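You operate a simulated robot arm through the tools that you are given. There is no shell and no other tool. Be economical: measure what you need, move in short steps, check, and stop when the job is done.

The job below is to be done with a simulated robot arm. You get a single attempt, and the scene is never put back.

## Task
Clamp the cam plate and grease its middle with the green dauber.
Fine: take the grease from the pot, put the dauber back, shut the pot again and leave the plate clamped. Set down upright: green dauber. A coat counts when it lies all over at full strength: go over it till it gets no stronger.

The check looks at the end state, three seconds after you hand in, the way a careful person would. Anything else that was tipped, shoved, dropped, spilled or broken makes it a failure.

## Robot
A 5-joint arm with a two-finger parallel gripper, fixed in place. Base frame: the origin is at the foot of the arm, x ahead of it, y to its left, z up; the work surface is at about z = 0. Lengths are in mm, angles in degrees, forces in N, time in s.
With the tool pointing down near the work surface it reaches from about 260 to 680 mm from the base axis. Its first joint turns from -66.0 to 66.0 degrees. The tool tilts only in the upright plane through the base axis and itself; it spins freely about its own axis. Payload 2.9 kg.
Tool frame: the origin (TCP) lies between the finger pads and is the grasp point; the fingertips stand 30 mm ahead of it; z points along the fingers, y is the line along which they close. The gripper opens to 110 mm. The fingers are 20 mm wide and 10 mm thick; the gripper's body (48 by 112 mm) begins 55 mm behind the TCP.
Orientation is that of the tool frame in the base frame, as [roll, pitch, yaw] about the fixed x, y, z axes, in that order (R = Rz(yaw) Ry(pitch) Rx(roll)). With the fingers straight down and closing along the base's y, the tool's x points along the base's -x, its y along +y and its z along -z.

## Interface
- The arm moves only by the tool apply_moves. Its argument "commands" is one flat list of numbers, 7 for each row, row after row: the finger opening in mm, from 0 to 110, then the shift along the tool's x, y, z in units of 100 mm (1.0 is 100 mm), then the turn, a rotation vector about the tool's x, y, z in units of 45 degrees (1.0 is 45 degrees). In form: [grip, x, y, z, rx, ry, rz, grip, x, y, z, rx, ry, rz, ...]. A call has 1 to 12 rows; each row is the pose to reach, as a shift and turn from the pose commanded when the call began, along the tool's axes at that moment. A call with a number of a shift or a turn outside -1 to 1 is refused whole. A row lasts 0.2 s, in which the tool goes at most 50 mm and 8.6 degrees; a call with a longer step from one row to the next is refused whole, and so is a gripper value outside its range. Where a pose cannot be reached the arm comes as near as it can. A force on the tool above 40 N (or 10 N above the force at the start of the call, whichever is more), or a blocked arm, ends the call early, and 0.2 s more pass. Each finger travels about 108 mm/s and halts on what it meets, pressing with about 30 N; the grip force reading is that of the motor and also rises with nothing between the fingers. The clock runs only during rows and for 0.2 s after the last one: add rows that repeat a pose to give the fingers time. The reply holds the time, the measured pose of the TCP, the force on the tool along the base axes, the opening and the grip force, in the units named above and with some noise, with the torque about the TCP (base axes, N m) and any sound that the robot's microphone picked up.
- Cameras (640 x 400 px; columns grow to the right, rows downward): "scene" is fixed at [50.5, -474.4, 598.5]; the picture's right is [0.54, -0.84, 0.00], its down [-0.52, -0.34, -0.78] and it looks along [0.66, 0.42, -0.62] (base axes); focal length 353 px, centre (320, 200). "wrist" rides on the gripper at [72, 17, -103] in the tool frame; the picture's right is [-0.23, 0.97, 0.00], its down [-0.76, -0.18, -0.62] and it looks along [-0.61, -0.14, 0.78] (tool axes); focal length 222 px, centre (320, 200). There is no depth. A picture from a camera that has moved, and an enlarged one, comes with that camera's place and axes in the base frame and with its lens.
- get_image(camera): a new picture of that camera. The clock stands still meanwhile.
- close_up(camera, box): a new picture of the part [left, top, right, bottom] of that camera's present view, enlarged. The clock stands still meanwhile.
- hand_in(): hands the job in; it is judged then, once.

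Go step by step. Nothing tells you positions but the pictures and the camera data: compare them with the known pose of the tool, close in by small moves and look again before you grip or let go. The budget is 120 turns and 84 pictures, counting those below and the enlarged ones. Unless the task says otherwise, let go and move clear before handing in, and close with one line.

The tools are called after "Request:" as name(argument=value, ...) on one line, values as JSON. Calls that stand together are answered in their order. apply_moves: Moves the arm, as the interface text tells. Its arguments: {"type":"object","properties":{"commands":{"type":"array"}},"required":["commands"]} The other tools are called the same way: get_image (camera) takes a picture; close_up (camera, box) takes an enlarged picture of a part of a camera's view; hand_in () hands the job in.

At the start:

```text
time_s: 0.0
tcp_pos: [379.5, -171.6, 314.4]
ee_rot: [180.0, 0.0, 179.9]
wrist_force: [0.0, -0.1, -1.2]
torque: [0.03, 0.01, 0.0]
grip_width: 110.1
grasp_force: 0.0
```

scene: 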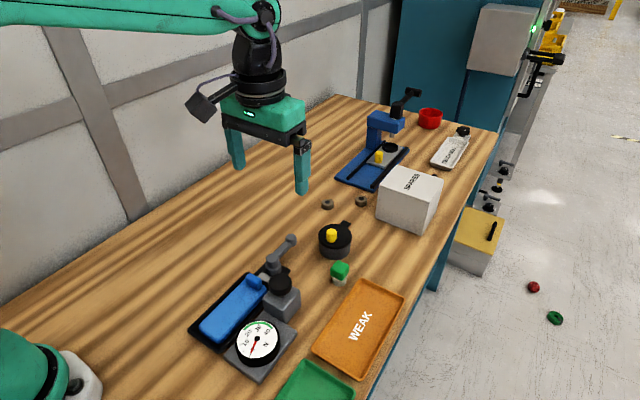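
wrist: 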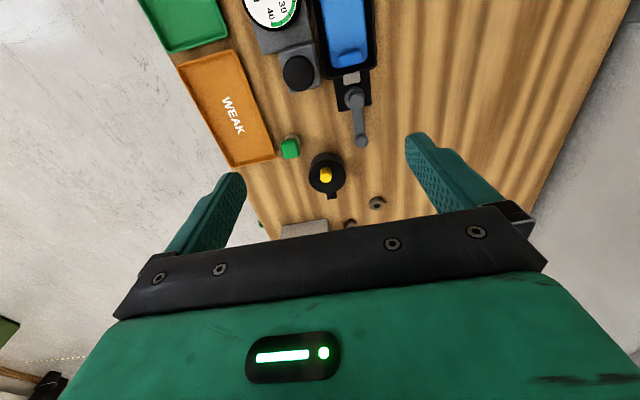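

I see a bench with a blue tray with a gauge, a pot with yellow knob, a green dauber, trays, and another clamp fixture farther away. I'll enlarge the relevant parts first.

Request:
close_up(camera="scene", box=[180, 220, 360, 390])

Request:
close_up(camera="scene", box=[310, 80, 480, 190])

Request:
close_up(camera="scene", box=[290, 180, 400, 290])

```text
2.35 times, centred on (270, 305) of scene
camera zoom: at [50.5, -474.4, 598.5], right [0.54, -0.84, 0.0], down [-0.52, -0.34, -0.78], along [0.66, 0.42, -0.62], focal length 831 px, centre (438, -47)
```

zoom: 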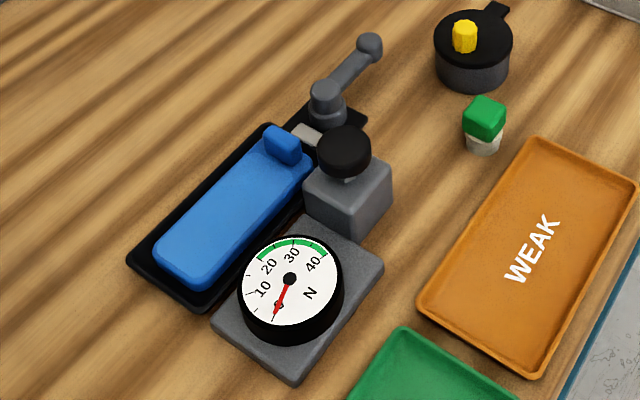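

```text
3.64 times, centred on (395, 135) of scene
camera zoom: at [50.5, -474.4, 598.5], right [0.54, -0.84, 0.0], down [-0.52, -0.34, -0.78], along [0.66, 0.42, -0.62], focal length 1285 px, centre (47, 436)
```

zoom: 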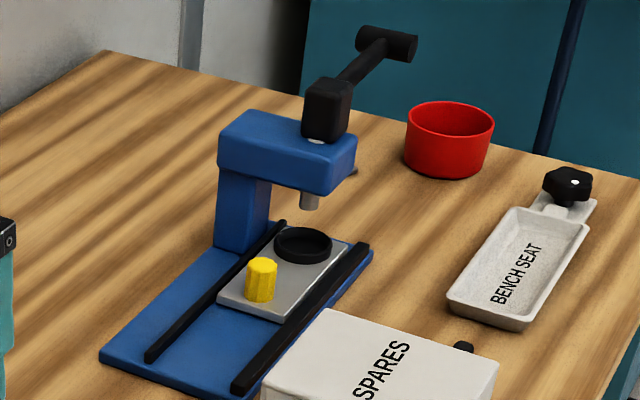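

```text
3.64 times, centred on (345, 235) of scene
camera zoom: at [50.5, -474.4, 598.5], right [0.54, -0.84, 0.0], down [-0.52, -0.34, -0.78], along [0.66, 0.42, -0.62], focal length 1285 px, centre (229, 73)
```

zoom: 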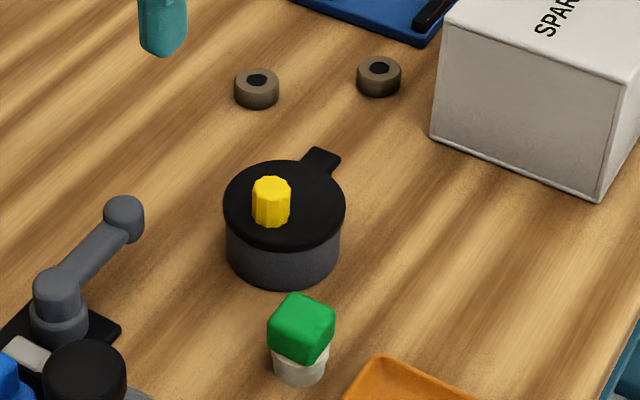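

Request:
close_up(camera="wrist", box=[230, 0, 430, 150])

Request:
close_up(camera="wrist", box=[260, 120, 400, 230])

```text
2.67 times, centred on (330, 75) of wrist
camera zoom: at [308.0, -154.1, 420.1], right [0.23, 0.97, 0.0], down [0.76, -0.18, 0.62], along [0.61, -0.14, -0.78], focal length 592 px, centre (293, 533)
```

zoom: 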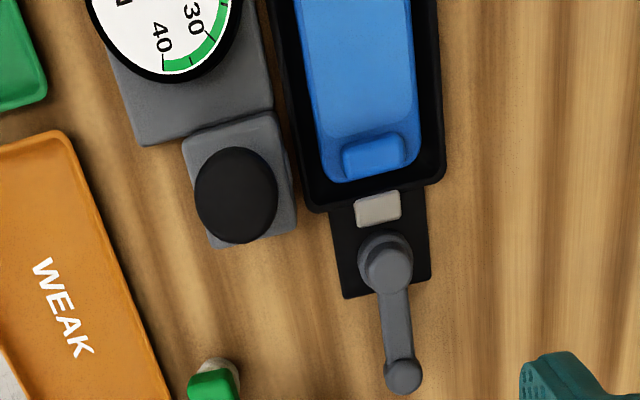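

```text
3.64 times, centred on (330, 175) of wrist
camera zoom: at [308.0, -154.1, 420.1], right [0.23, 0.97, 0.0], down [0.76, -0.18, 0.62], along [0.61, -0.14, -0.78], focal length 808 px, centre (284, 291)
```

zoom: 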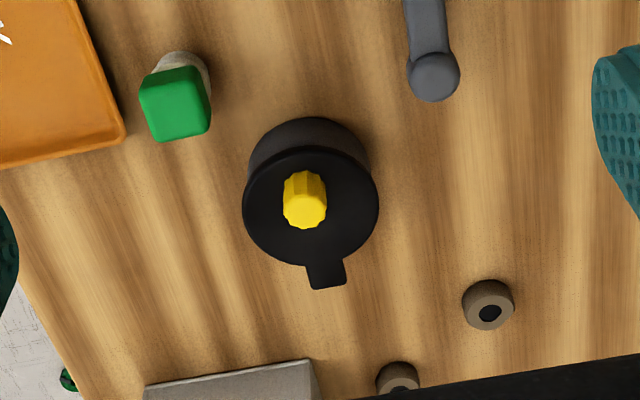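

The blue cam plate lies in the black tray, with its grey cam lever's ball end near (485,-121,48). I'm going above the ball to look from nearer.

Request:
apply_moves(commands=[80, -0.25, 0.13, 0.25, 0, 0, 0, 60, -0.5, 0.25, 0.5, 0, 0, 0, 50, -0.75, 0.38, 0.75, 0, 0, 0, 50, -1.0, 0.5, 1.0, 0, 0, 0, 50, -1.0, 0.5, 1.0, 0, 0, 0])

Request:
get_image(camera="wrist")

Request:
get_image(camera="scene")

```text
time_s: 1.2
tcp_pos: [480.9, -121.6, 212.4]
ee_rot: [180.0, 0.1, 179.9]
wrist_force: [1.1, 0.5, -0.5]
torque: [-0.02, 0.01, 0.0]
grip_width: 49.9
grasp_force: 0.1
```

```text
76 pictures are left
camera wrist: at [408.0, -104.5, 317.5], right [0.23, 0.97, 0.0], down [0.76, -0.18, 0.62], along [0.61, -0.14, -0.78], focal length 222 px, centre (320, 200)
```

wrist: 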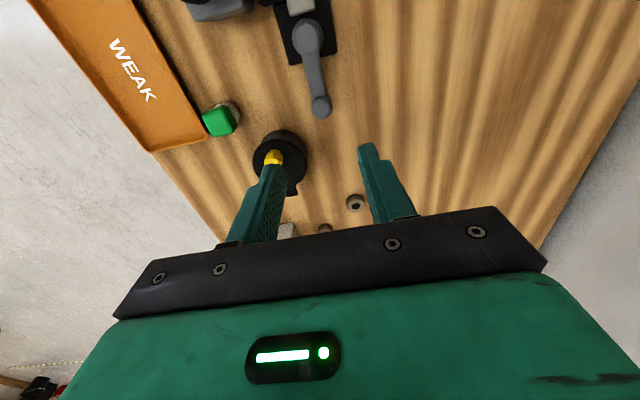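

```text
75 pictures are left
```

scene: 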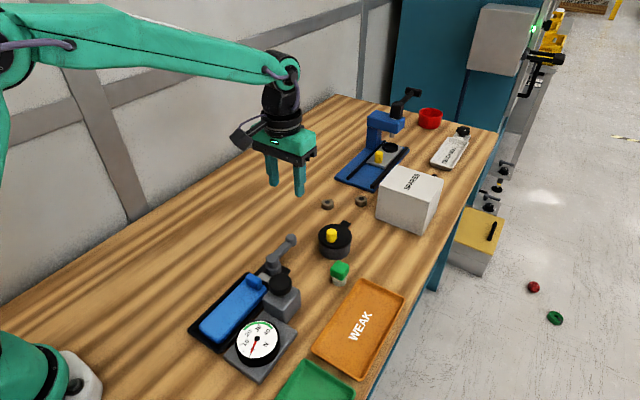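

The ball is beneath the gripper at about (482,-120). I descend to straddle it with the fingers.

Request:
apply_moves(commands=[50, 0, 0.01, 0.4, 0, 0, 0, 50, 0, 0.02, 0.8, 0, 0, 0, 50, 0, 0.02, 1.0, 0, 0, 0, 50, 0, 0.02, 1.0, 0, 0, 0])

Request:
get_image(camera="wrist")

Request:
close_up(camera="scene", box=[220, 150, 360, 310])

```text
time_s: 2.2
tcp_pos: [481.8, -120.1, 114.2]
ee_rot: [180.0, 0.0, 179.9]
wrist_force: [-0.1, -1.3, 0.1]
torque: [-0.02, 0.02, 0.0]
grip_width: 50.4
grasp_force: 0.0
```

```text
74 pictures are left
camera wrist: at [409.0, -102.4, 218.1], right [0.23, 0.97, 0.0], down [0.76, -0.18, 0.62], along [0.61, -0.14, -0.78], focal length 222 px, centre (320, 200)
```

wrist: 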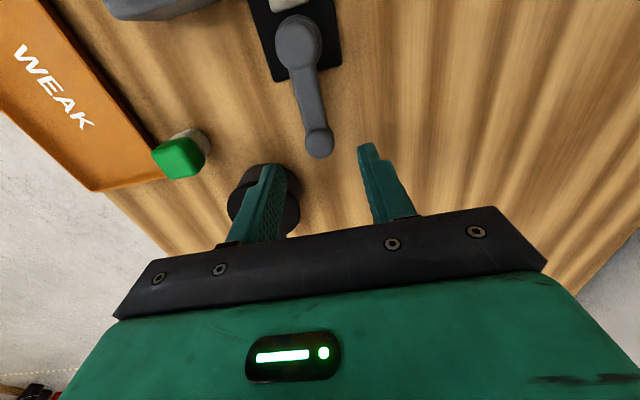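

```text
2.50 times, centred on (290, 230) of scene
camera zoom: at [50.5, -474.4, 598.5], right [0.54, -0.84, 0.0], down [-0.52, -0.34, -0.78], along [0.66, 0.42, -0.62], focal length 883 px, centre (395, 125)
```

zoom: 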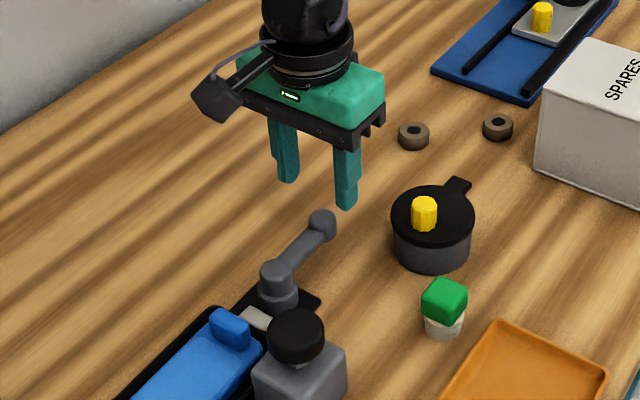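

Ball lies centred between the fingers. I lower to straddle it and narrow the opening.

Request:
apply_moves(commands=[50, 0, 0, 0.3, 0, 0, 0, 50, -0.02, 0, 0.6, 0, 0, 0, 36, -0.02, 0, 0.6, 0, 0, 0, 30, -0.02, 0, 0.6, 0, 0, 0])

Request:
close_up(camera="scene", box=[220, 150, 360, 310])

Request:
get_image(camera="wrist")

```text
time_s: 3.2
tcp_pos: [482.3, -118.9, 55.3]
ee_rot: [-179.9, 0.0, 179.9]
wrist_force: [0.3, 0.4, 0.5]
torque: [0.0, 0.0, 0.03]
grip_width: 29.8
grasp_force: 0.0
```

```text
2.50 times, centred on (290, 230) of scene
camera zoom: at [50.5, -474.4, 598.5], right [0.54, -0.84, 0.0], down [-0.52, -0.34, -0.78], along [0.66, 0.42, -0.62], focal length 883 px, centre (395, 125)
```

zoom: 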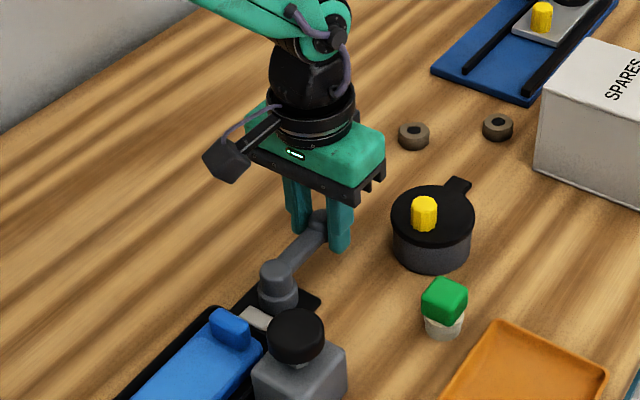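

```text
71 pictures are left
camera wrist: at [409.6, -101.8, 159.7], right [0.23, 0.97, 0.0], down [0.76, -0.18, 0.62], along [0.61, -0.14, -0.78], focal length 222 px, centre (320, 200)
```

wrist: 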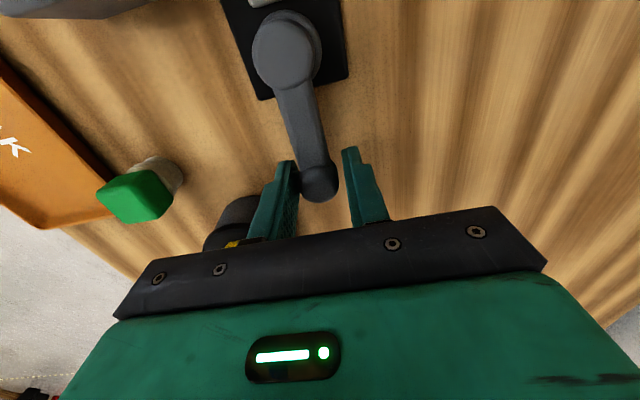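

Straddle is good. I turn the lever a trial 24° toward +y about the pivot near (415,-117), watching the forces.

Request:
apply_moves(commands=[30, 0.004, 0.094, 0, 0, 0, -0.178, 30, 0.021, 0.187, 0, 0, 0, -0.356, 30, 0.05, 0.276, 0, 0, 0, -0.533])

Request:
get_image(camera="wrist")

```text
time_s: 3.8
tcp_pos: [481.2, -109.8, 55.3]
ee_rot: [-179.9, 0.1, -166.7]
wrist_force: [4.8, -27.9, -7.6]
torque: [-0.19, -0.31, -0.21]
grip_width: 43.8
grasp_force: 14.2
stopped in row 3: the force on the tool passed its limit at 51 N (the readings are from after the stop); the commanded pose is now the measured one
```

```text
70 pictures are left
camera wrist: at [405.3, -109.7, 159.9], right [0.0, 1.0, 0.0], down [0.78, 0.0, 0.63], along [0.63, 0.0, -0.78], focal length 222 px, centre (320, 200)
```

wrist: 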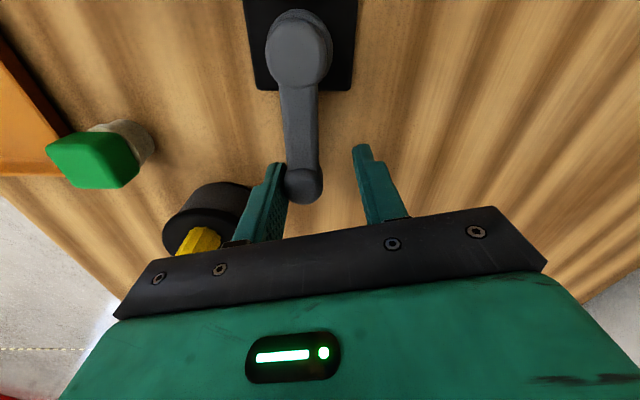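

The lever is blocked toward +y, so it turns the other way. I return to straddling and check before trying −y.

Request:
apply_moves(commands=[40, 0.006, -0.054, 0, 0, 0, 0.148, 32, 0.012, -0.107, 0, 0, 0, 0.296, 32, 0.012, -0.107, 0, 0, 0, 0.296])

Request:
get_image(camera="wrist")

```text
time_s: 4.6
tcp_pos: [481.3, -117.0, 54.6]
ee_rot: [180.0, -0.2, -179.6]
wrist_force: [-0.5, 1.1, -0.1]
torque: [0.01, -0.02, -0.02]
grip_width: 32.1
grasp_force: 0.1
```

```text
69 pictures are left
camera wrist: at [408.5, -100.6, 160.2], right [0.22, 0.98, 0.0], down [0.76, -0.17, 0.62], along [0.61, -0.14, -0.78], focal length 222 px, centre (320, 200)
```

wrist: 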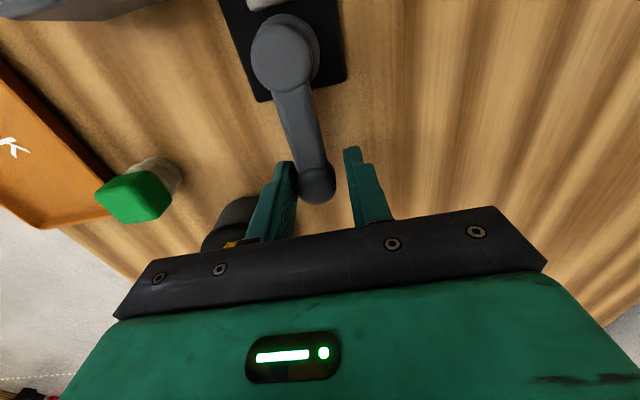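

Request:
apply_moves(commands=[32, 0.009, -0.093, 0, 0, 0, 0.178, 32, 0.031, -0.184, 0, 0, 0, 0.356, 32, 0.066, -0.271, 0, 0, 0, 0.533, 32, 0.066, -0.271, 0, 0, 0, 0.533])

Request:
get_image(camera="wrist")

```text
time_s: 5.6
tcp_pos: [474.7, -144.1, 55.1]
ee_rot: [179.9, 0.0, 156.4]
wrist_force: [0.9, 0.7, 0.9]
torque: [-0.02, 0.03, 0.02]
grip_width: 32.3
grasp_force: 0.1
```

```text
68 pictures are left
camera wrist: at [414.7, -99.6, 159.9], right [0.6, 0.8, 0.0], down [0.63, -0.47, 0.62], along [0.5, -0.37, -0.78], focal length 222 px, centre (320, 200)
```

wrist: 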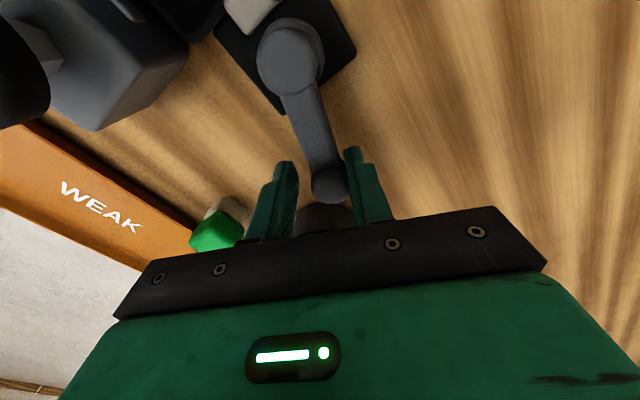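

It turns toward −y. I carry on another 40°, slightly raised to stay clear of the gauge box.

Request:
apply_moves(commands=[32, 0.006, -0.091, -0.04, 0, 0, 0.178, 32, 0.025, -0.181, -0.08, 0, 0, 0.356, 32, 0.057, -0.267, -0.08, 0, 0, 0.533, 32, 0.1, -0.348, -0.08, 0, 0, 0.711, 32, 0.154, -0.422, -0.08, 0, 0, 0.889, 32, 0.154, -0.422, -0.08, 0, 0, 0.889])

Request:
get_image(camera="wrist")

Request:
close_up(camera="scene", box=[180, 180, 360, 350])

```text
time_s: 7.0
tcp_pos: [442.7, -177.0, 62.2]
ee_rot: [-179.9, 0.0, 116.4]
wrist_force: [2.2, -0.4, 0.2]
torque: [0.0, -0.07, 0.0]
grip_width: 32.3
grasp_force: 0.2
```

```text
67 pictures are left
camera wrist: at [426.9, -104.1, 167.5], right [0.97, 0.23, 0.0], down [0.18, -0.76, 0.62], along [0.14, -0.61, -0.78], focal length 222 px, centre (320, 200)
```

wrist: 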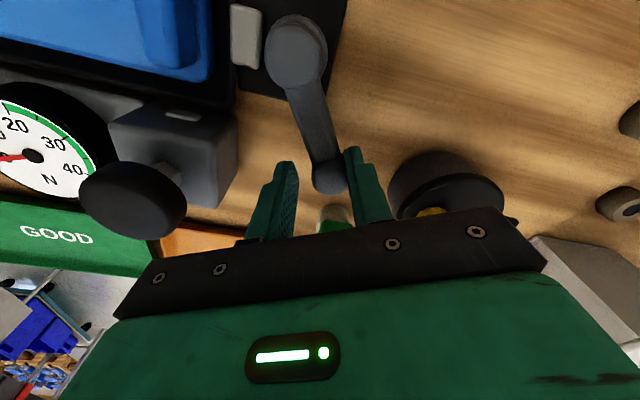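

```text
2.35 times, centred on (270, 265) of scene
camera zoom: at [50.5, -474.4, 598.5], right [0.54, -0.84, 0.0], down [-0.52, -0.34, -0.78], along [0.66, 0.42, -0.62], focal length 831 px, centre (438, 47)
```

zoom: 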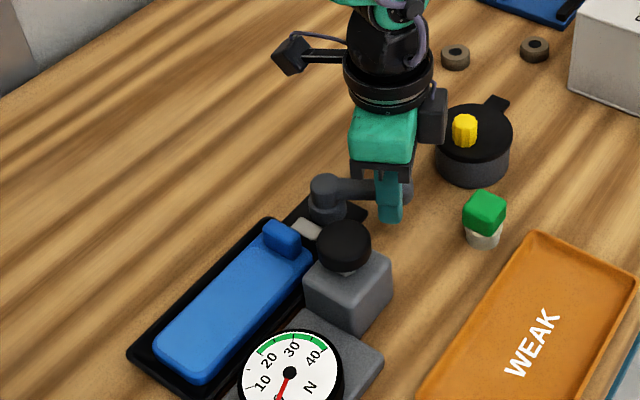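

Request:
apply_moves(commands=[32, 0.006, -0.092, 0, 0, 0, 0.178, 30, 0.02, -0.16, 0, 0, 0, 0.311, 30, 0.02, -0.16, 0, 0, 0, 0.311])

Request:
get_image(camera="wrist")

```text
time_s: 7.8
tcp_pos: [428.1, -182.1, 63.3]
ee_rot: [180.0, 0.0, 102.3]
wrist_force: [0.4, 1.3, 0.8]
torque: [0.02, -0.05, 0.03]
grip_width: 30.6
grasp_force: 0.7
```

```text
65 pictures are left
camera wrist: at [428.9, -107.3, 168.0], right [1.0, -0.01, 0.0], down [-0.01, -0.78, 0.62], along [-0.01, -0.62, -0.78], focal length 222 px, centre (320, 200)
```

wrist: 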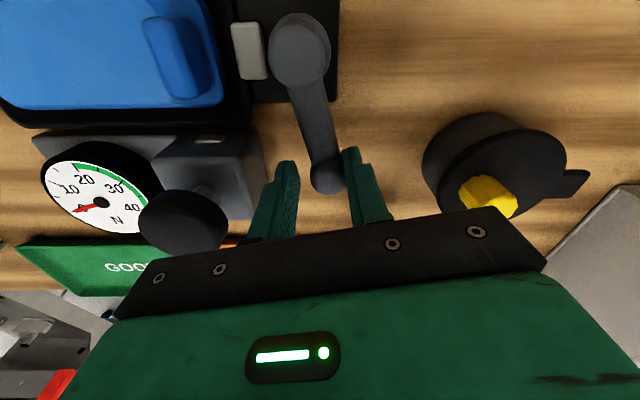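

Request:
apply_moves(commands=[24, 0, 0.0, 0, 0, 0, 0, 24, 0.003, -0.06, 0, 0, 0, 0.11, 24, 0.01, -0.12, 0, 0, 0, 0.22, 24, 0.01, -0.12, 0, 0, 0, 0.22])

Request:
get_image(camera="wrist")

```text
time_s: 8.8
tcp_pos: [417.5, -183.3, 62.8]
ee_rot: [180.0, 0.0, 92.4]
wrist_force: [1.0, 0.2, -0.7]
torque: [-0.04, -0.07, -0.03]
grip_width: 24.7
grasp_force: 0.8
```

```text
64 pictures are left
camera wrist: at [430.2, -110.3, 167.8], right [0.98, -0.19, 0.0], down [-0.15, -0.77, 0.62], along [-0.12, -0.61, -0.78], focal length 222 px, centre (320, 200)
```

wrist: 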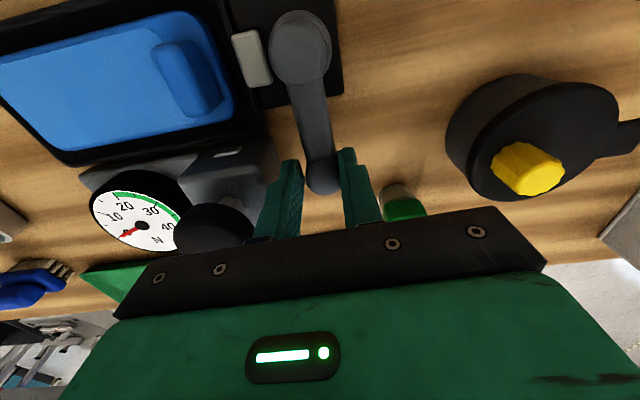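

The lever is now about perpendicular to the tray. I raise clear and look at the clamp.

Request:
apply_moves(commands=[28, 0, 0, -0.2, 0, 0, 0, 28, 0, 0, -0.6, 0, 0, 0, 28, 0.0, 0, -1.0, 0, 0, 0, 28, 0.0, 0, -1.0, 0, 0, 0])

Request:
get_image(camera="wrist")

Request:
close_up(camera="scene", box=[180, 200, 340, 350])

```text
time_s: 9.8
tcp_pos: [415.7, -184.4, 162.6]
ee_rot: [-179.9, 0.0, 92.5]
wrist_force: [0.7, 0.6, 0.2]
torque: [-0.01, -0.02, 0.0]
grip_width: 28.2
grasp_force: 0.0
```

```text
63 pictures are left
camera wrist: at [428.9, -110.1, 267.7], right [0.98, -0.18, 0.0], down [-0.14, -0.77, 0.62], along [-0.12, -0.61, -0.78], focal length 222 px, centre (320, 200)
```

wrist: 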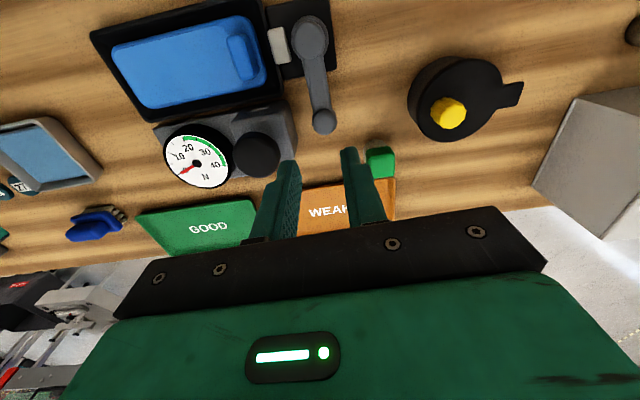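

```text
2.67 times, centred on (260, 275) of scene
camera zoom: at [50.5, -474.4, 598.5], right [0.54, -0.84, 0.0], down [-0.52, -0.34, -0.78], along [0.66, 0.42, -0.62], focal length 942 px, centre (480, 0)
```

zoom: 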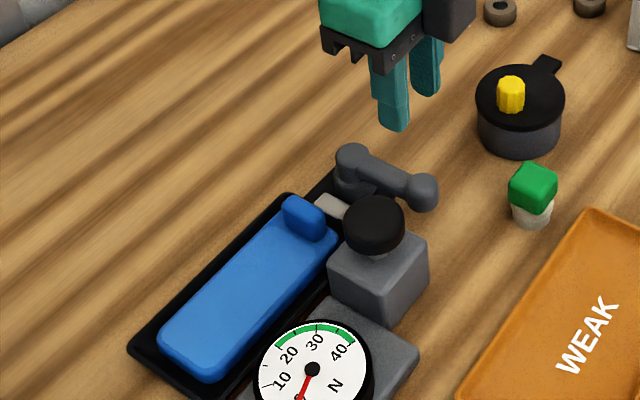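

Request:
close_up(camera="wrist", box=[200, 0, 360, 140])

Request:
close_up(camera="scene", box=[235, 230, 305, 290])

```text
2.86 times, centred on (280, 70) of wrist
camera zoom: at [428.9, -110.1, 267.7], right [0.98, -0.18, 0.0], down [-0.14, -0.77, 0.62], along [-0.12, -0.61, -0.78], focal length 635 px, centre (434, 571)
```

zoom: 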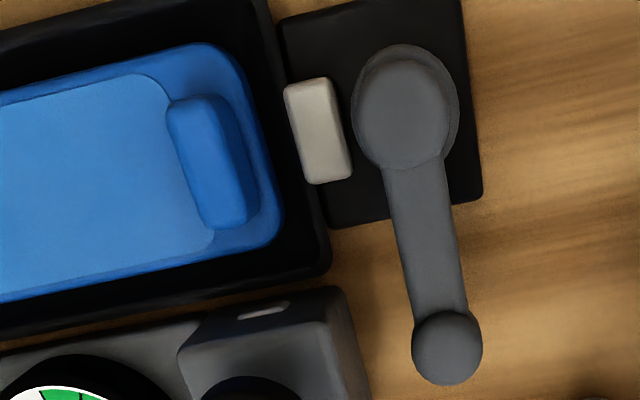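

```text
6.67 times, centred on (270, 260) of scene
camera zoom: at [50.5, -474.4, 598.5], right [0.54, -0.84, 0.0], down [-0.52, -0.34, -0.78], along [0.66, 0.42, -0.62], focal length 2355 px, centre (653, -200)
```

zoom: 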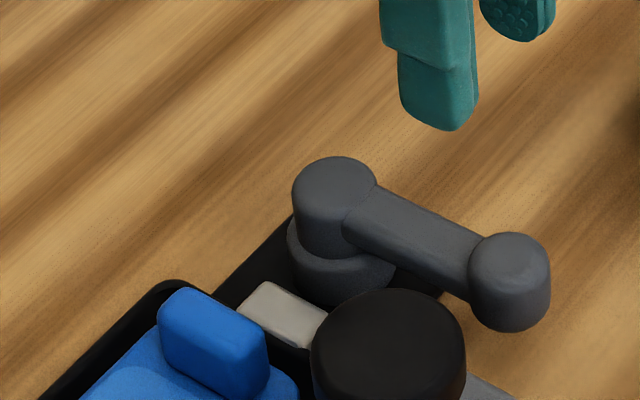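

Nothing shows the jaw clearly moved, so I check whether the lever goes further: closed fingers on its +x side, pushing gently toward −x.

Request:
apply_moves(commands=[10, 0, 0.15, 0, 0, 0, 0, 0, 0, 0.3, 0.1, 0, 0, 0, 0, 0, 0.3, 0.5, 0, 0, 0, 0, 0, 0.3, 0.9, 0, 0, 0, 0, 0, 0.3, 1.0, 0, 0, 0])

Request:
apply_moves(commands=[0, 0, -0.05, 0, 0, 0, 0, 0, 0, -0.1, 0, 0, 0, 0, 0, 0, -0.14, 0, 0, 0, 0])

Request:
get_image(camera="wrist")

```text
time_s: 11.0
tcp_pos: [445.0, -181.8, 64.1]
ee_rot: [180.0, 0.0, 92.5]
wrist_force: [0.5, -0.1, -0.1]
torque: [0.0, -0.03, -0.02]
grip_width: 0.4
grasp_force: 29.6
```

```text
time_s: 11.9
tcp_pos: [436.0, -182.8, 64.3]
ee_rot: [179.1, 0.2, 92.6]
wrist_force: [5.7, -0.3, -5.2]
torque: [0.01, -0.15, -0.06]
grip_width: 0.0
grasp_force: 30.0
stopped in row 3: the force on the tool passed its limit at 42 N (the readings are from after the stop); the commanded pose is now the measured one
```

```text
59 pictures are left
camera wrist: at [448.7, -109.0, 168.1], right [0.98, -0.18, 0.01], down [-0.15, -0.77, 0.63], along [-0.1, -0.62, -0.78], focal length 222 px, centre (320, 200)
```

wrist: 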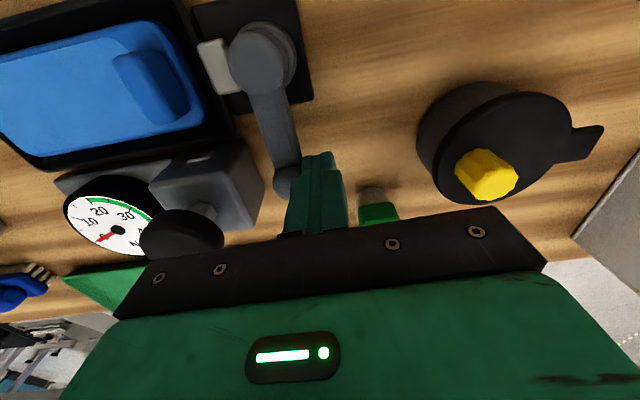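

The lever stops firmly at 90°. I raise and compare the plate and jaw with the first picture.

Request:
apply_moves(commands=[0, 0, 0.1, 0, 0, 0, 0, 10, 0, 0.1, -0.4, 0, 0, 0, 30, 0.0, 0.1, -0.8, 0, 0, 0, 40, 0.0, 0.1, -1.0, 0, 0, 0])

Request:
close_up(camera="scene", box=[180, 220, 360, 390])

```text
time_s: 12.9
tcp_pos: [444.5, -181.7, 165.5]
ee_rot: [179.4, 0.3, 92.6]
wrist_force: [-0.2, 0.3, 0.2]
torque: [-0.01, -0.01, -0.03]
grip_width: 40.1
grasp_force: 0.0
```

```text
2.35 times, centred on (270, 305) of scene
camera zoom: at [50.5, -474.4, 598.5], right [0.54, -0.84, 0.0], down [-0.52, -0.34, -0.78], along [0.66, 0.42, -0.62], focal length 831 px, centre (438, -47)
```

zoom: 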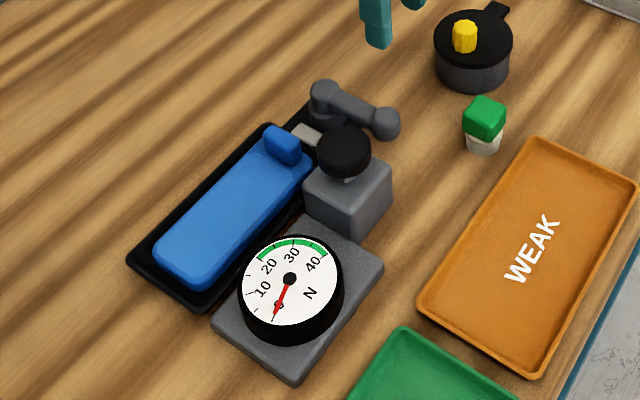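

The cam head is now up against the jaw, so the plate is clamped. Next I go over the pot to look at its lid.

Request:
apply_moves(commands=[40, -0.04, 0.25, 0, 0, 0, 0, 40, -0.08, 0.5, 0, 0, 0, 0, 40, -0.12, 0.75, 0, 0, 0, 0, 40, -0.15, 0.99, 0, 0, 0, 0, 40, -0.15, 0.99, 0, 0, 0, 0])

Request:
get_image(camera="wrist")

```text
time_s: 14.1
tcp_pos: [547.0, -191.7, 165.2]
ee_rot: [179.3, 0.3, 92.6]
wrist_force: [0.0, -0.3, 0.0]
torque: [-0.01, 0.0, 0.01]
grip_width: 40.1
grasp_force: 0.0
```

```text
57 pictures are left
camera wrist: at [558.5, -118.5, 270.4], right [0.98, -0.18, 0.01], down [-0.15, -0.77, 0.62], along [-0.1, -0.62, -0.78], focal length 222 px, centre (320, 200)
```

wrist: 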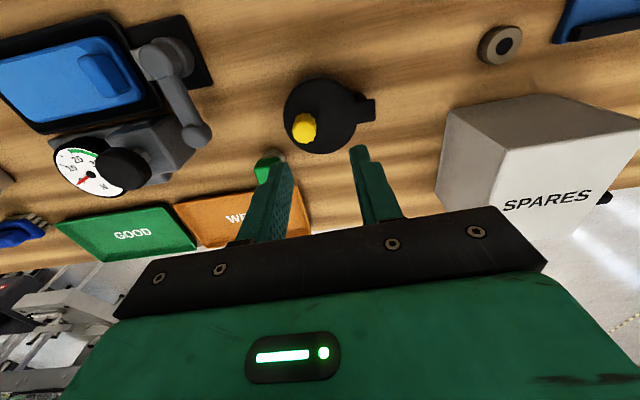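

Request:
close_up(camera="wrist", box=[230, 50, 400, 190])

```text
2.86 times, centred on (315, 120) of wrist
camera zoom: at [558.5, -118.5, 270.4], right [0.98, -0.18, 0.01], down [-0.15, -0.77, 0.62], along [-0.1, -0.62, -0.78], focal length 635 px, centre (334, 429)
```

zoom: 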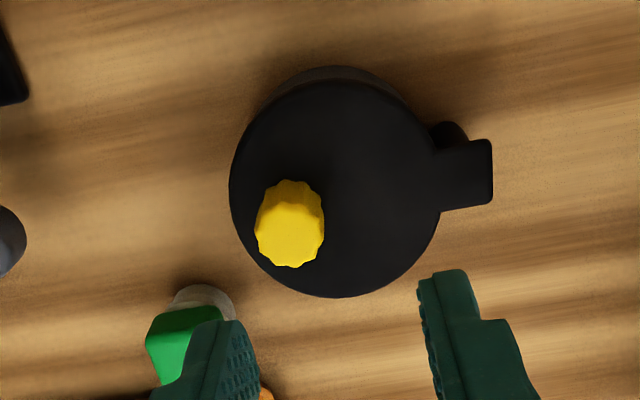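

Request:
close_up(camera="scene", box=[310, 215, 365, 265])

```text
8.00 times, centred on (338, 240) of scene
camera zoom: at [50.5, -474.4, 598.5], right [0.54, -0.84, 0.0], down [-0.52, -0.34, -0.78], along [0.66, 0.42, -0.62], focal length 2826 px, centre (180, -120)
```

zoom: 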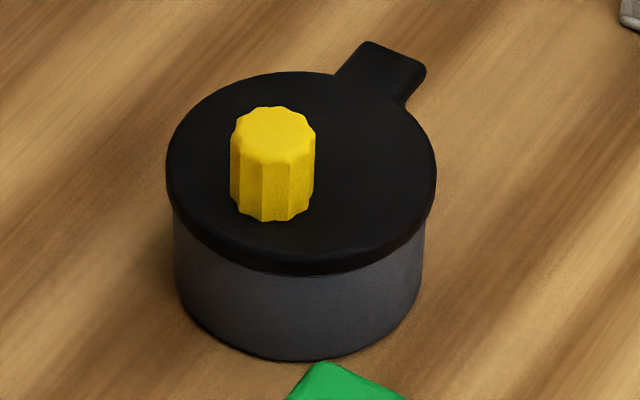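

The lid has a tab at its +x side, likely a hinge, with the knob at about (535,-197), z 45–68. I turn the fingers to close along y, to grip the knob crosswise.

Request:
apply_moves(commands=[40, 0, 0, 0, 0, 0, -0.16, 40, 0, 0, 0, 0, 0, -0.33, 40, 0, 0, 0, 0, 0, -0.5, 40, 0, 0, 0, 0, 0, -0.66, 40, 0, 0, 0, 0, 0, -0.83, 40, 0, 0, 0, 0, 0, -0.98])

Request:
apply_moves(commands=[40, 0, 0, 0, 0, 0, -0.16, 40, 0, 0, 0, 0, 0, -0.33, 40, 0, 0, 0, 0, 0, -0.5, 40, 0, 0, 0, 0, 0, -0.66, 40, 0, 0, 0, 0, 0, -0.83, 40, 0, 0, 0, 0, 0, -0.96])

```text
time_s: 15.5
tcp_pos: [545.3, -192.5, 164.5]
ee_rot: [179.6, 0.6, 136.9]
wrist_force: [-0.3, -0.3, 0.4]
torque: [-0.01, 0.02, 0.01]
grip_width: 40.1
grasp_force: 0.1
```

```text
time_s: 16.9
tcp_pos: [544.6, -193.0, 165.3]
ee_rot: [-179.8, 0.7, -180.0]
wrist_force: [0.4, -0.3, 0.5]
torque: [0.01, 0.01, -0.02]
grip_width: 40.0
grasp_force: 0.1
```

Request:
apply_moves(commands=[40, 0.05, -0.02, 0.3, 0, 0, 0, 40, 0.096, -0.04, 0.55, 0, 0, 0, 40, 0.096, -0.04, 0.55, 0, 0, 0])

Request:
get_image(camera="wrist")

Request:
close_up(camera="scene", box=[270, 160, 380, 270])

```text
time_s: 17.7
tcp_pos: [536.4, -196.6, 109.3]
ee_rot: [-179.8, 0.7, 179.9]
wrist_force: [-0.3, 0.1, -0.4]
torque: [-0.02, -0.01, -0.01]
grip_width: 40.3
grasp_force: 0.1
```

```text
54 pictures are left
camera wrist: at [461.7, -179.4, 212.6], right [0.23, 0.97, 0.0], down [0.75, -0.18, 0.63], along [0.62, -0.15, -0.77], focal length 222 px, centre (320, 200)
```

wrist: 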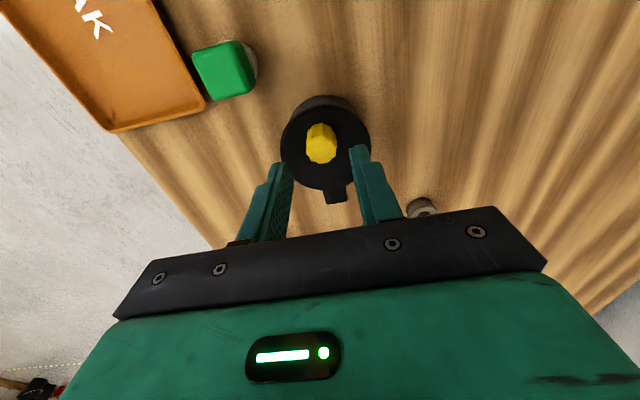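

```text
3.64 times, centred on (325, 215) of scene
camera zoom: at [50.5, -474.4, 598.5], right [0.54, -0.84, 0.0], down [-0.52, -0.34, -0.78], along [0.66, 0.42, -0.62], focal length 1285 px, centre (302, 146)
```

zoom: 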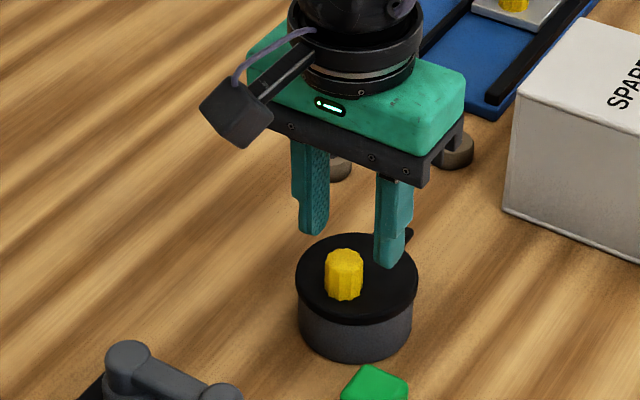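

Knob lies in line with the fingers. I go down so the tips straddle it just above the lid, and close.

Request:
apply_moves(commands=[40, 0.01, 0, 0.15, 0, 0, 0, 40, 0.014, 0, 0.28, 0, 0, 0, 40, 0.014, 0, 0.28, 0, 0, 0])

Request:
get_image(camera="wrist")

Request:
close_up(camera="scene", box=[290, 190, 380, 270])

```text
time_s: 18.5
tcp_pos: [534.5, -197.4, 82.6]
ee_rot: [-179.9, 0.6, 179.8]
wrist_force: [-0.3, -0.1, -1.1]
torque: [0.01, -0.02, 0.0]
grip_width: 39.7
grasp_force: 0.1
```

```text
52 pictures are left
camera wrist: at [460.8, -179.6, 185.2], right [0.23, 0.97, 0.0], down [0.75, -0.18, 0.63], along [0.62, -0.15, -0.77], focal length 222 px, centre (320, 200)
```

wrist: 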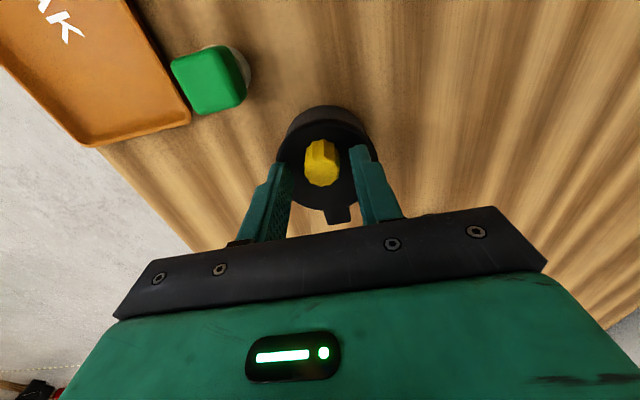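

```text
5.00 times, centred on (335, 230) of scene
camera zoom: at [50.5, -474.4, 598.5], right [0.54, -0.84, 0.0], down [-0.52, -0.34, -0.78], along [0.66, 0.42, -0.62], focal length 1767 px, centre (245, 50)
```

zoom: 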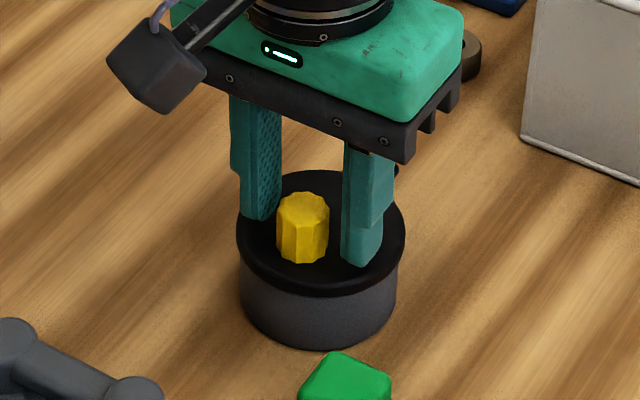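

Request:
apply_moves(commands=[25, 0, 0, 0, 0, 0, 0, 15, 0, 0, 0, 0, 0, 0, 12, 0, 0, 0, 0, 0, 0])

Request:
apply_moves(commands=[12, 0, 0, -0.04, 0, 0, 0, 12, 0, 0, -0.08, 0, 0, 0])

Request:
close_up(camera="scene", box=[290, 190, 380, 270])

```text
time_s: 19.3
tcp_pos: [534.2, -197.0, 81.4]
ee_rot: [-179.8, 0.6, 179.9]
wrist_force: [0.2, -2.2, -0.5]
torque: [0.46, -0.07, -0.09]
grip_width: 20.9
grasp_force: 44.6
```

```text
time_s: 19.8
tcp_pos: [534.6, -195.1, 81.6]
ee_rot: [-179.8, 0.6, -179.9]
wrist_force: [2.1, 0.2, -2.1]
torque: [0.5, 0.11, -0.01]
grip_width: 21.4
grasp_force: 44.9
stopped in row 2: the force on the tool passed its limit at 43 N (the readings are from after the stop); the commanded pose is now the measured one
```

```text
5.00 times, centred on (335, 230) of scene
camera zoom: at [50.5, -474.5, 598.5], right [0.54, -0.84, 0.0], down [-0.52, -0.34, -0.78], along [0.66, 0.42, -0.62], focal length 1767 px, centre (245, 50)
```

zoom: 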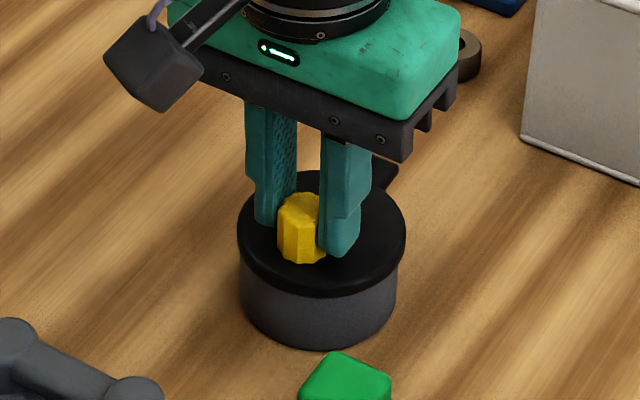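

The lid doesn't lift, so it must swing on its tab. I try a small sideways swing toward +y.

Request:
apply_moves(commands=[12, -0.001, 0.03, 0, 0, 0, 0.067, 12, -0.003, 0.06, 0, 0, 0, 0.133, 12, -0.007, 0.09, 0, 0, 0, 0.2])

Request:
close_up(camera="scene", box=[290, 190, 380, 270])

```text
time_s: 20.5
tcp_pos: [535.0, -196.3, 81.7]
ee_rot: [-179.8, 1.0, 173.1]
wrist_force: [0.9, -6.4, -1.5]
torque: [-0.03, -0.01, 0.12]
grip_width: 21.4
grasp_force: 45.6
stopped in row 3: the force on the tool passed its limit at 45 N (the readings are from after the stop); the commanded pose is now the measured one
```

```text
5.00 times, centred on (335, 230) of scene
camera zoom: at [50.5, -474.4, 598.5], right [0.54, -0.84, 0.0], down [-0.52, -0.34, -0.78], along [0.66, 0.42, -0.62], focal length 1767 px, centre (245, 50)
```

zoom: 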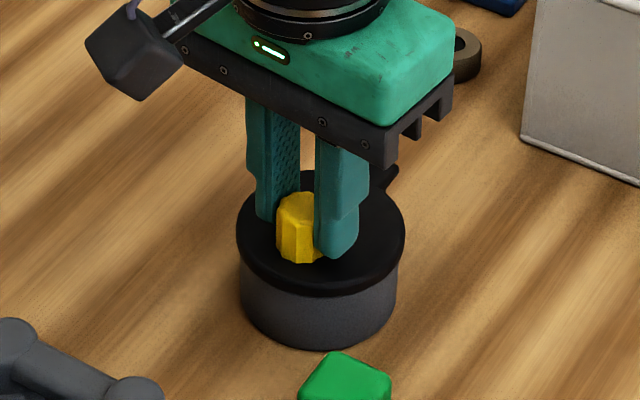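

Blocked toward +y; I try −y.

Request:
apply_moves(commands=[12, 0, -0.03, 0, 0, 0, -0.067, 12, 0, -0.06, 0, 0, 0, -0.133, 12, 0, -0.1, 0, 0, 0, -0.233, 12, 0, -0.14, 0, 0, 0, -0.333])

Request:
close_up(camera="scene", box=[290, 190, 380, 270])

```text
time_s: 21.5
tcp_pos: [535.0, -206.2, 81.8]
ee_rot: [-179.2, 1.2, -171.5]
wrist_force: [32.2, 7.1, -15.9]
torque: [0.72, -0.27, -0.06]
grip_width: 21.2
grasp_force: 44.9
```

```text
5.00 times, centred on (335, 230) of scene
camera zoom: at [50.7, -474.5, 598.4], right [0.54, -0.84, 0.0], down [-0.52, -0.34, -0.78], along [0.66, 0.42, -0.62], focal length 1767 px, centre (245, 50)
```

zoom: 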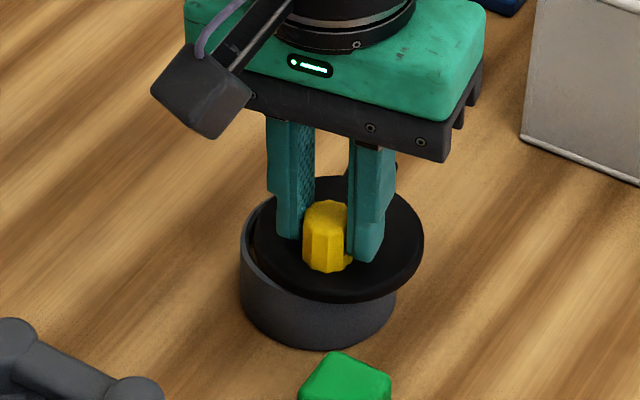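

It swings toward −y. I loosen the grip to a straddle and follow the arc about the hinge near (592,-191).

Request:
apply_moves(commands=[27, 0, 0, 0, 0, 0, 0, 27, -0.03, -0.078, 0, 0, 0, -0.178, 27, -0.055, -0.154, 0, 0, 0, -0.356, 27, -0.09, -0.226, 0, 0, 0, -0.533, 27, -0.136, -0.292, 0, 0, 0, -0.71, 27, -0.19, -0.351, 0, 0, 0, -0.89, 27, -0.19, -0.351, 0, 0, 0, -0.89])

Request:
close_up(camera="scene", box=[290, 190, 380, 270])

Request:
get_image(camera="wrist")

```text
time_s: 23.1
tcp_pos: [556.3, -240.3, 83.1]
ee_rot: [-179.0, 0.2, -131.7]
wrist_force: [-0.2, -0.2, -1.0]
torque: [0.0, 0.0, 0.03]
grip_width: 26.9
grasp_force: 0.1
```

```text
5.00 times, centred on (335, 230) of scene
camera zoom: at [50.5, -474.4, 598.5], right [0.54, -0.84, 0.0], down [-0.52, -0.34, -0.78], along [0.66, 0.42, -0.62], focal length 1767 px, centre (245, 50)
```

zoom: 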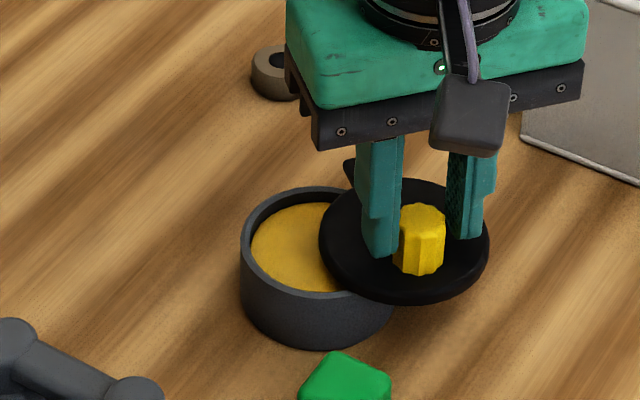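

```text
46 pictures are left
camera wrist: at [493.9, -282.1, 187.0], right [-0.58, 0.82, -0.01], down [0.63, 0.45, 0.63], along [0.52, 0.35, -0.78], focal length 222 px, centre (320, 200)
```

wrist: 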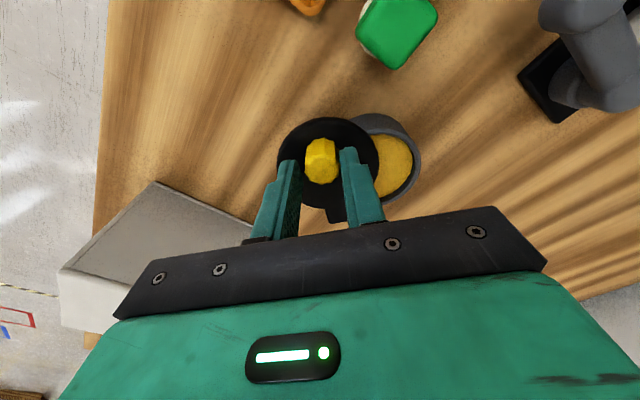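

Request:
apply_moves(commands=[27, -0.032, -0.078, 0, 0, 0, -0.166, 27, -0.058, -0.156, 0, 0, 0, -0.333, 27, -0.093, -0.231, 0, 0, 0, -0.5, 27, -0.138, -0.3, 0, 0, 0, -0.666, 27, -0.193, -0.361, 0, 0, 0, -0.83, 27, -0.256, -0.414, 0, 0, 0, -0.99, 27, -0.256, -0.414, 0, 0, 0, -0.99])

Request:
close_up(camera="scene", box=[290, 190, 380, 270])

```text
time_s: 24.7
tcp_pos: [605.2, -248.3, 83.1]
ee_rot: [-179.2, -0.4, -87.2]
wrist_force: [-0.5, -0.6, -0.6]
torque: [0.01, 0.03, 0.01]
grip_width: 27.0
grasp_force: 0.0
```

```text
5.00 times, centred on (335, 230) of scene
camera zoom: at [50.5, -474.4, 598.5], right [0.54, -0.84, 0.0], down [-0.52, -0.34, -0.78], along [0.66, 0.42, -0.62], focal length 1767 px, centre (245, 50)
```

zoom: 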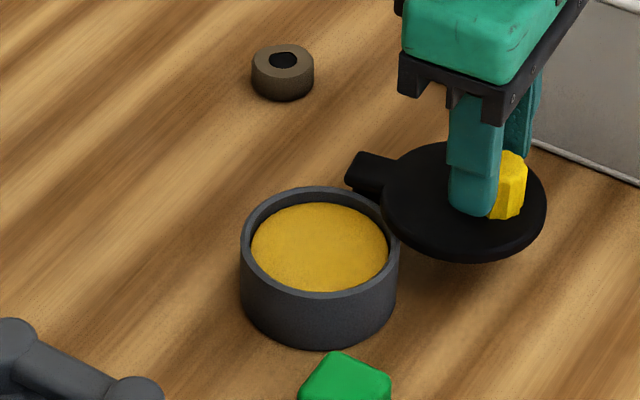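

The pot is fully open, lid parked with its knob near (605,-248). I rise and move over to the green dauber.

Request:
apply_moves(commands=[30, 0, 0, -0.4, 0, 0, 0, 40, 0, 0, -0.8, 0, 0, 0, 60, 0, 0, -1.0, 0, 0, 0, 60, 0, 0.4, -1.0, 0, 0, 0, 60, 0, 0.8, -1.0, 0, 0, 0, 60, 0, 1.0, -1.0, 0, 0, 0, 60, 0, 1.0, -1.0, 0, 0, 0])

Request:
apply_moves(commands=[60, 0, 0.3, 0, 0, 0, 0, 60, 0, 0.3, 0.3, 0, 0, 0, 60, 0, 0.3, 0.3, 0, 0, 0])

Request:
get_image(camera="wrist")

Request:
close_up(camera="scene", box=[315, 245, 365, 295])

```text
time_s: 26.3
tcp_pos: [503.1, -253.6, 181.3]
ee_rot: [-179.2, -0.5, -87.2]
wrist_force: [0.0, -0.5, 0.5]
torque: [-0.02, 0.04, -0.02]
grip_width: 60.2
grasp_force: 0.0
```

```text
time_s: 27.1
tcp_pos: [473.0, -255.0, 150.5]
ee_rot: [-179.2, -0.5, -87.3]
wrist_force: [0.0, -0.1, -0.1]
torque: [0.0, 0.01, -0.04]
grip_width: 59.9
grasp_force: 0.1
```

```text
44 pictures are left
camera wrist: at [457.5, -326.8, 255.8], right [-0.98, 0.18, -0.02], down [0.13, 0.77, 0.62], along [0.12, 0.61, -0.79], focal length 222 px, centre (320, 200)
```

wrist: 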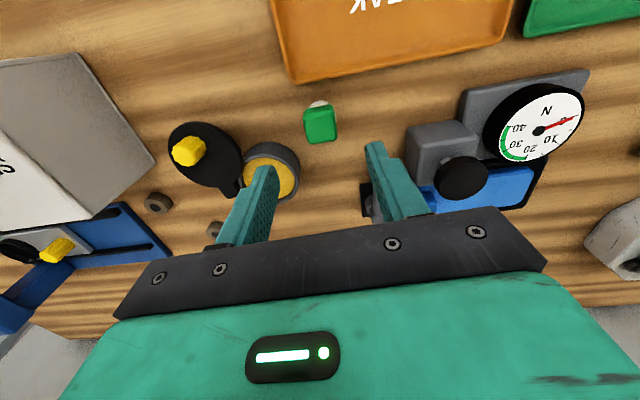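

```text
8.00 times, centred on (340, 270) of scene
camera zoom: at [50.5, -474.4, 598.5], right [0.54, -0.84, 0.0], down [-0.52, -0.34, -0.78], along [0.66, 0.42, -0.62], focal length 2826 px, centre (160, -360)
```

zoom: 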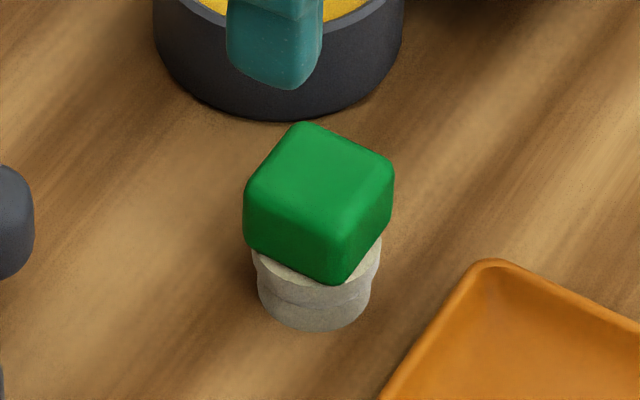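

The dauber stands at about (474,-254.5), cube handle roughly square to the axes, top near z 47. I descend to just above it and check.

Request:
apply_moves(commands=[50, 0, -0.01, 0.3, -0.018, -0.011, 0, 45, 0, -0.012, 0.65, -0.018, -0.011, 0, 45, 0, -0.012, 0.65, -0.018, -0.011, 0])

Request:
get_image(camera="wrist")

Request:
close_up(camera="scene", box=[300, 220, 380, 295])

```text
time_s: 27.9
tcp_pos: [473.2, -255.8, 86.7]
ee_rot: [-180.0, 0.0, -87.3]
wrist_force: [0.5, 0.3, -0.6]
torque: [0.02, 0.03, -0.01]
grip_width: 45.2
grasp_force: 0.0
```

```text
42 pictures are left
camera wrist: at [460.8, -328.2, 191.0], right [-0.98, 0.18, 0.0], down [0.14, 0.77, 0.62], along [0.11, 0.61, -0.78], focal length 222 px, centre (320, 200)
```

wrist: 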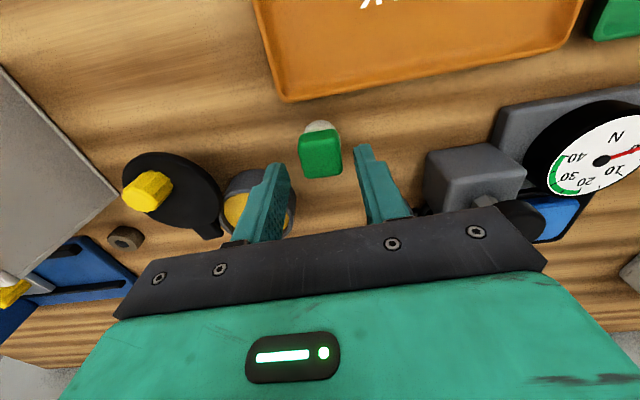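

```text
5.33 times, centred on (340, 258) of scene
camera zoom: at [50.5, -474.4, 598.5], right [0.54, -0.84, 0.0], down [-0.52, -0.34, -0.78], along [0.66, 0.42, -0.62], focal length 1884 px, centre (213, -107)
```

zoom: 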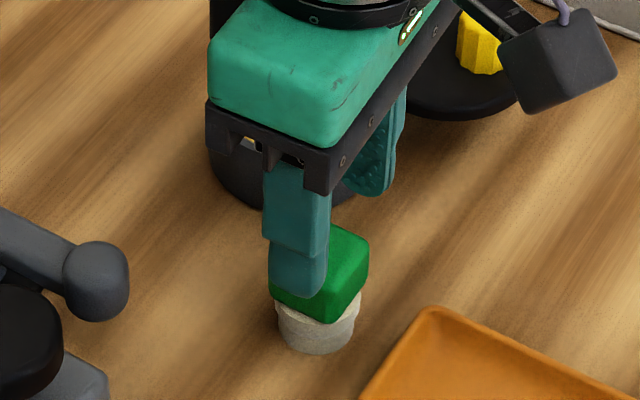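

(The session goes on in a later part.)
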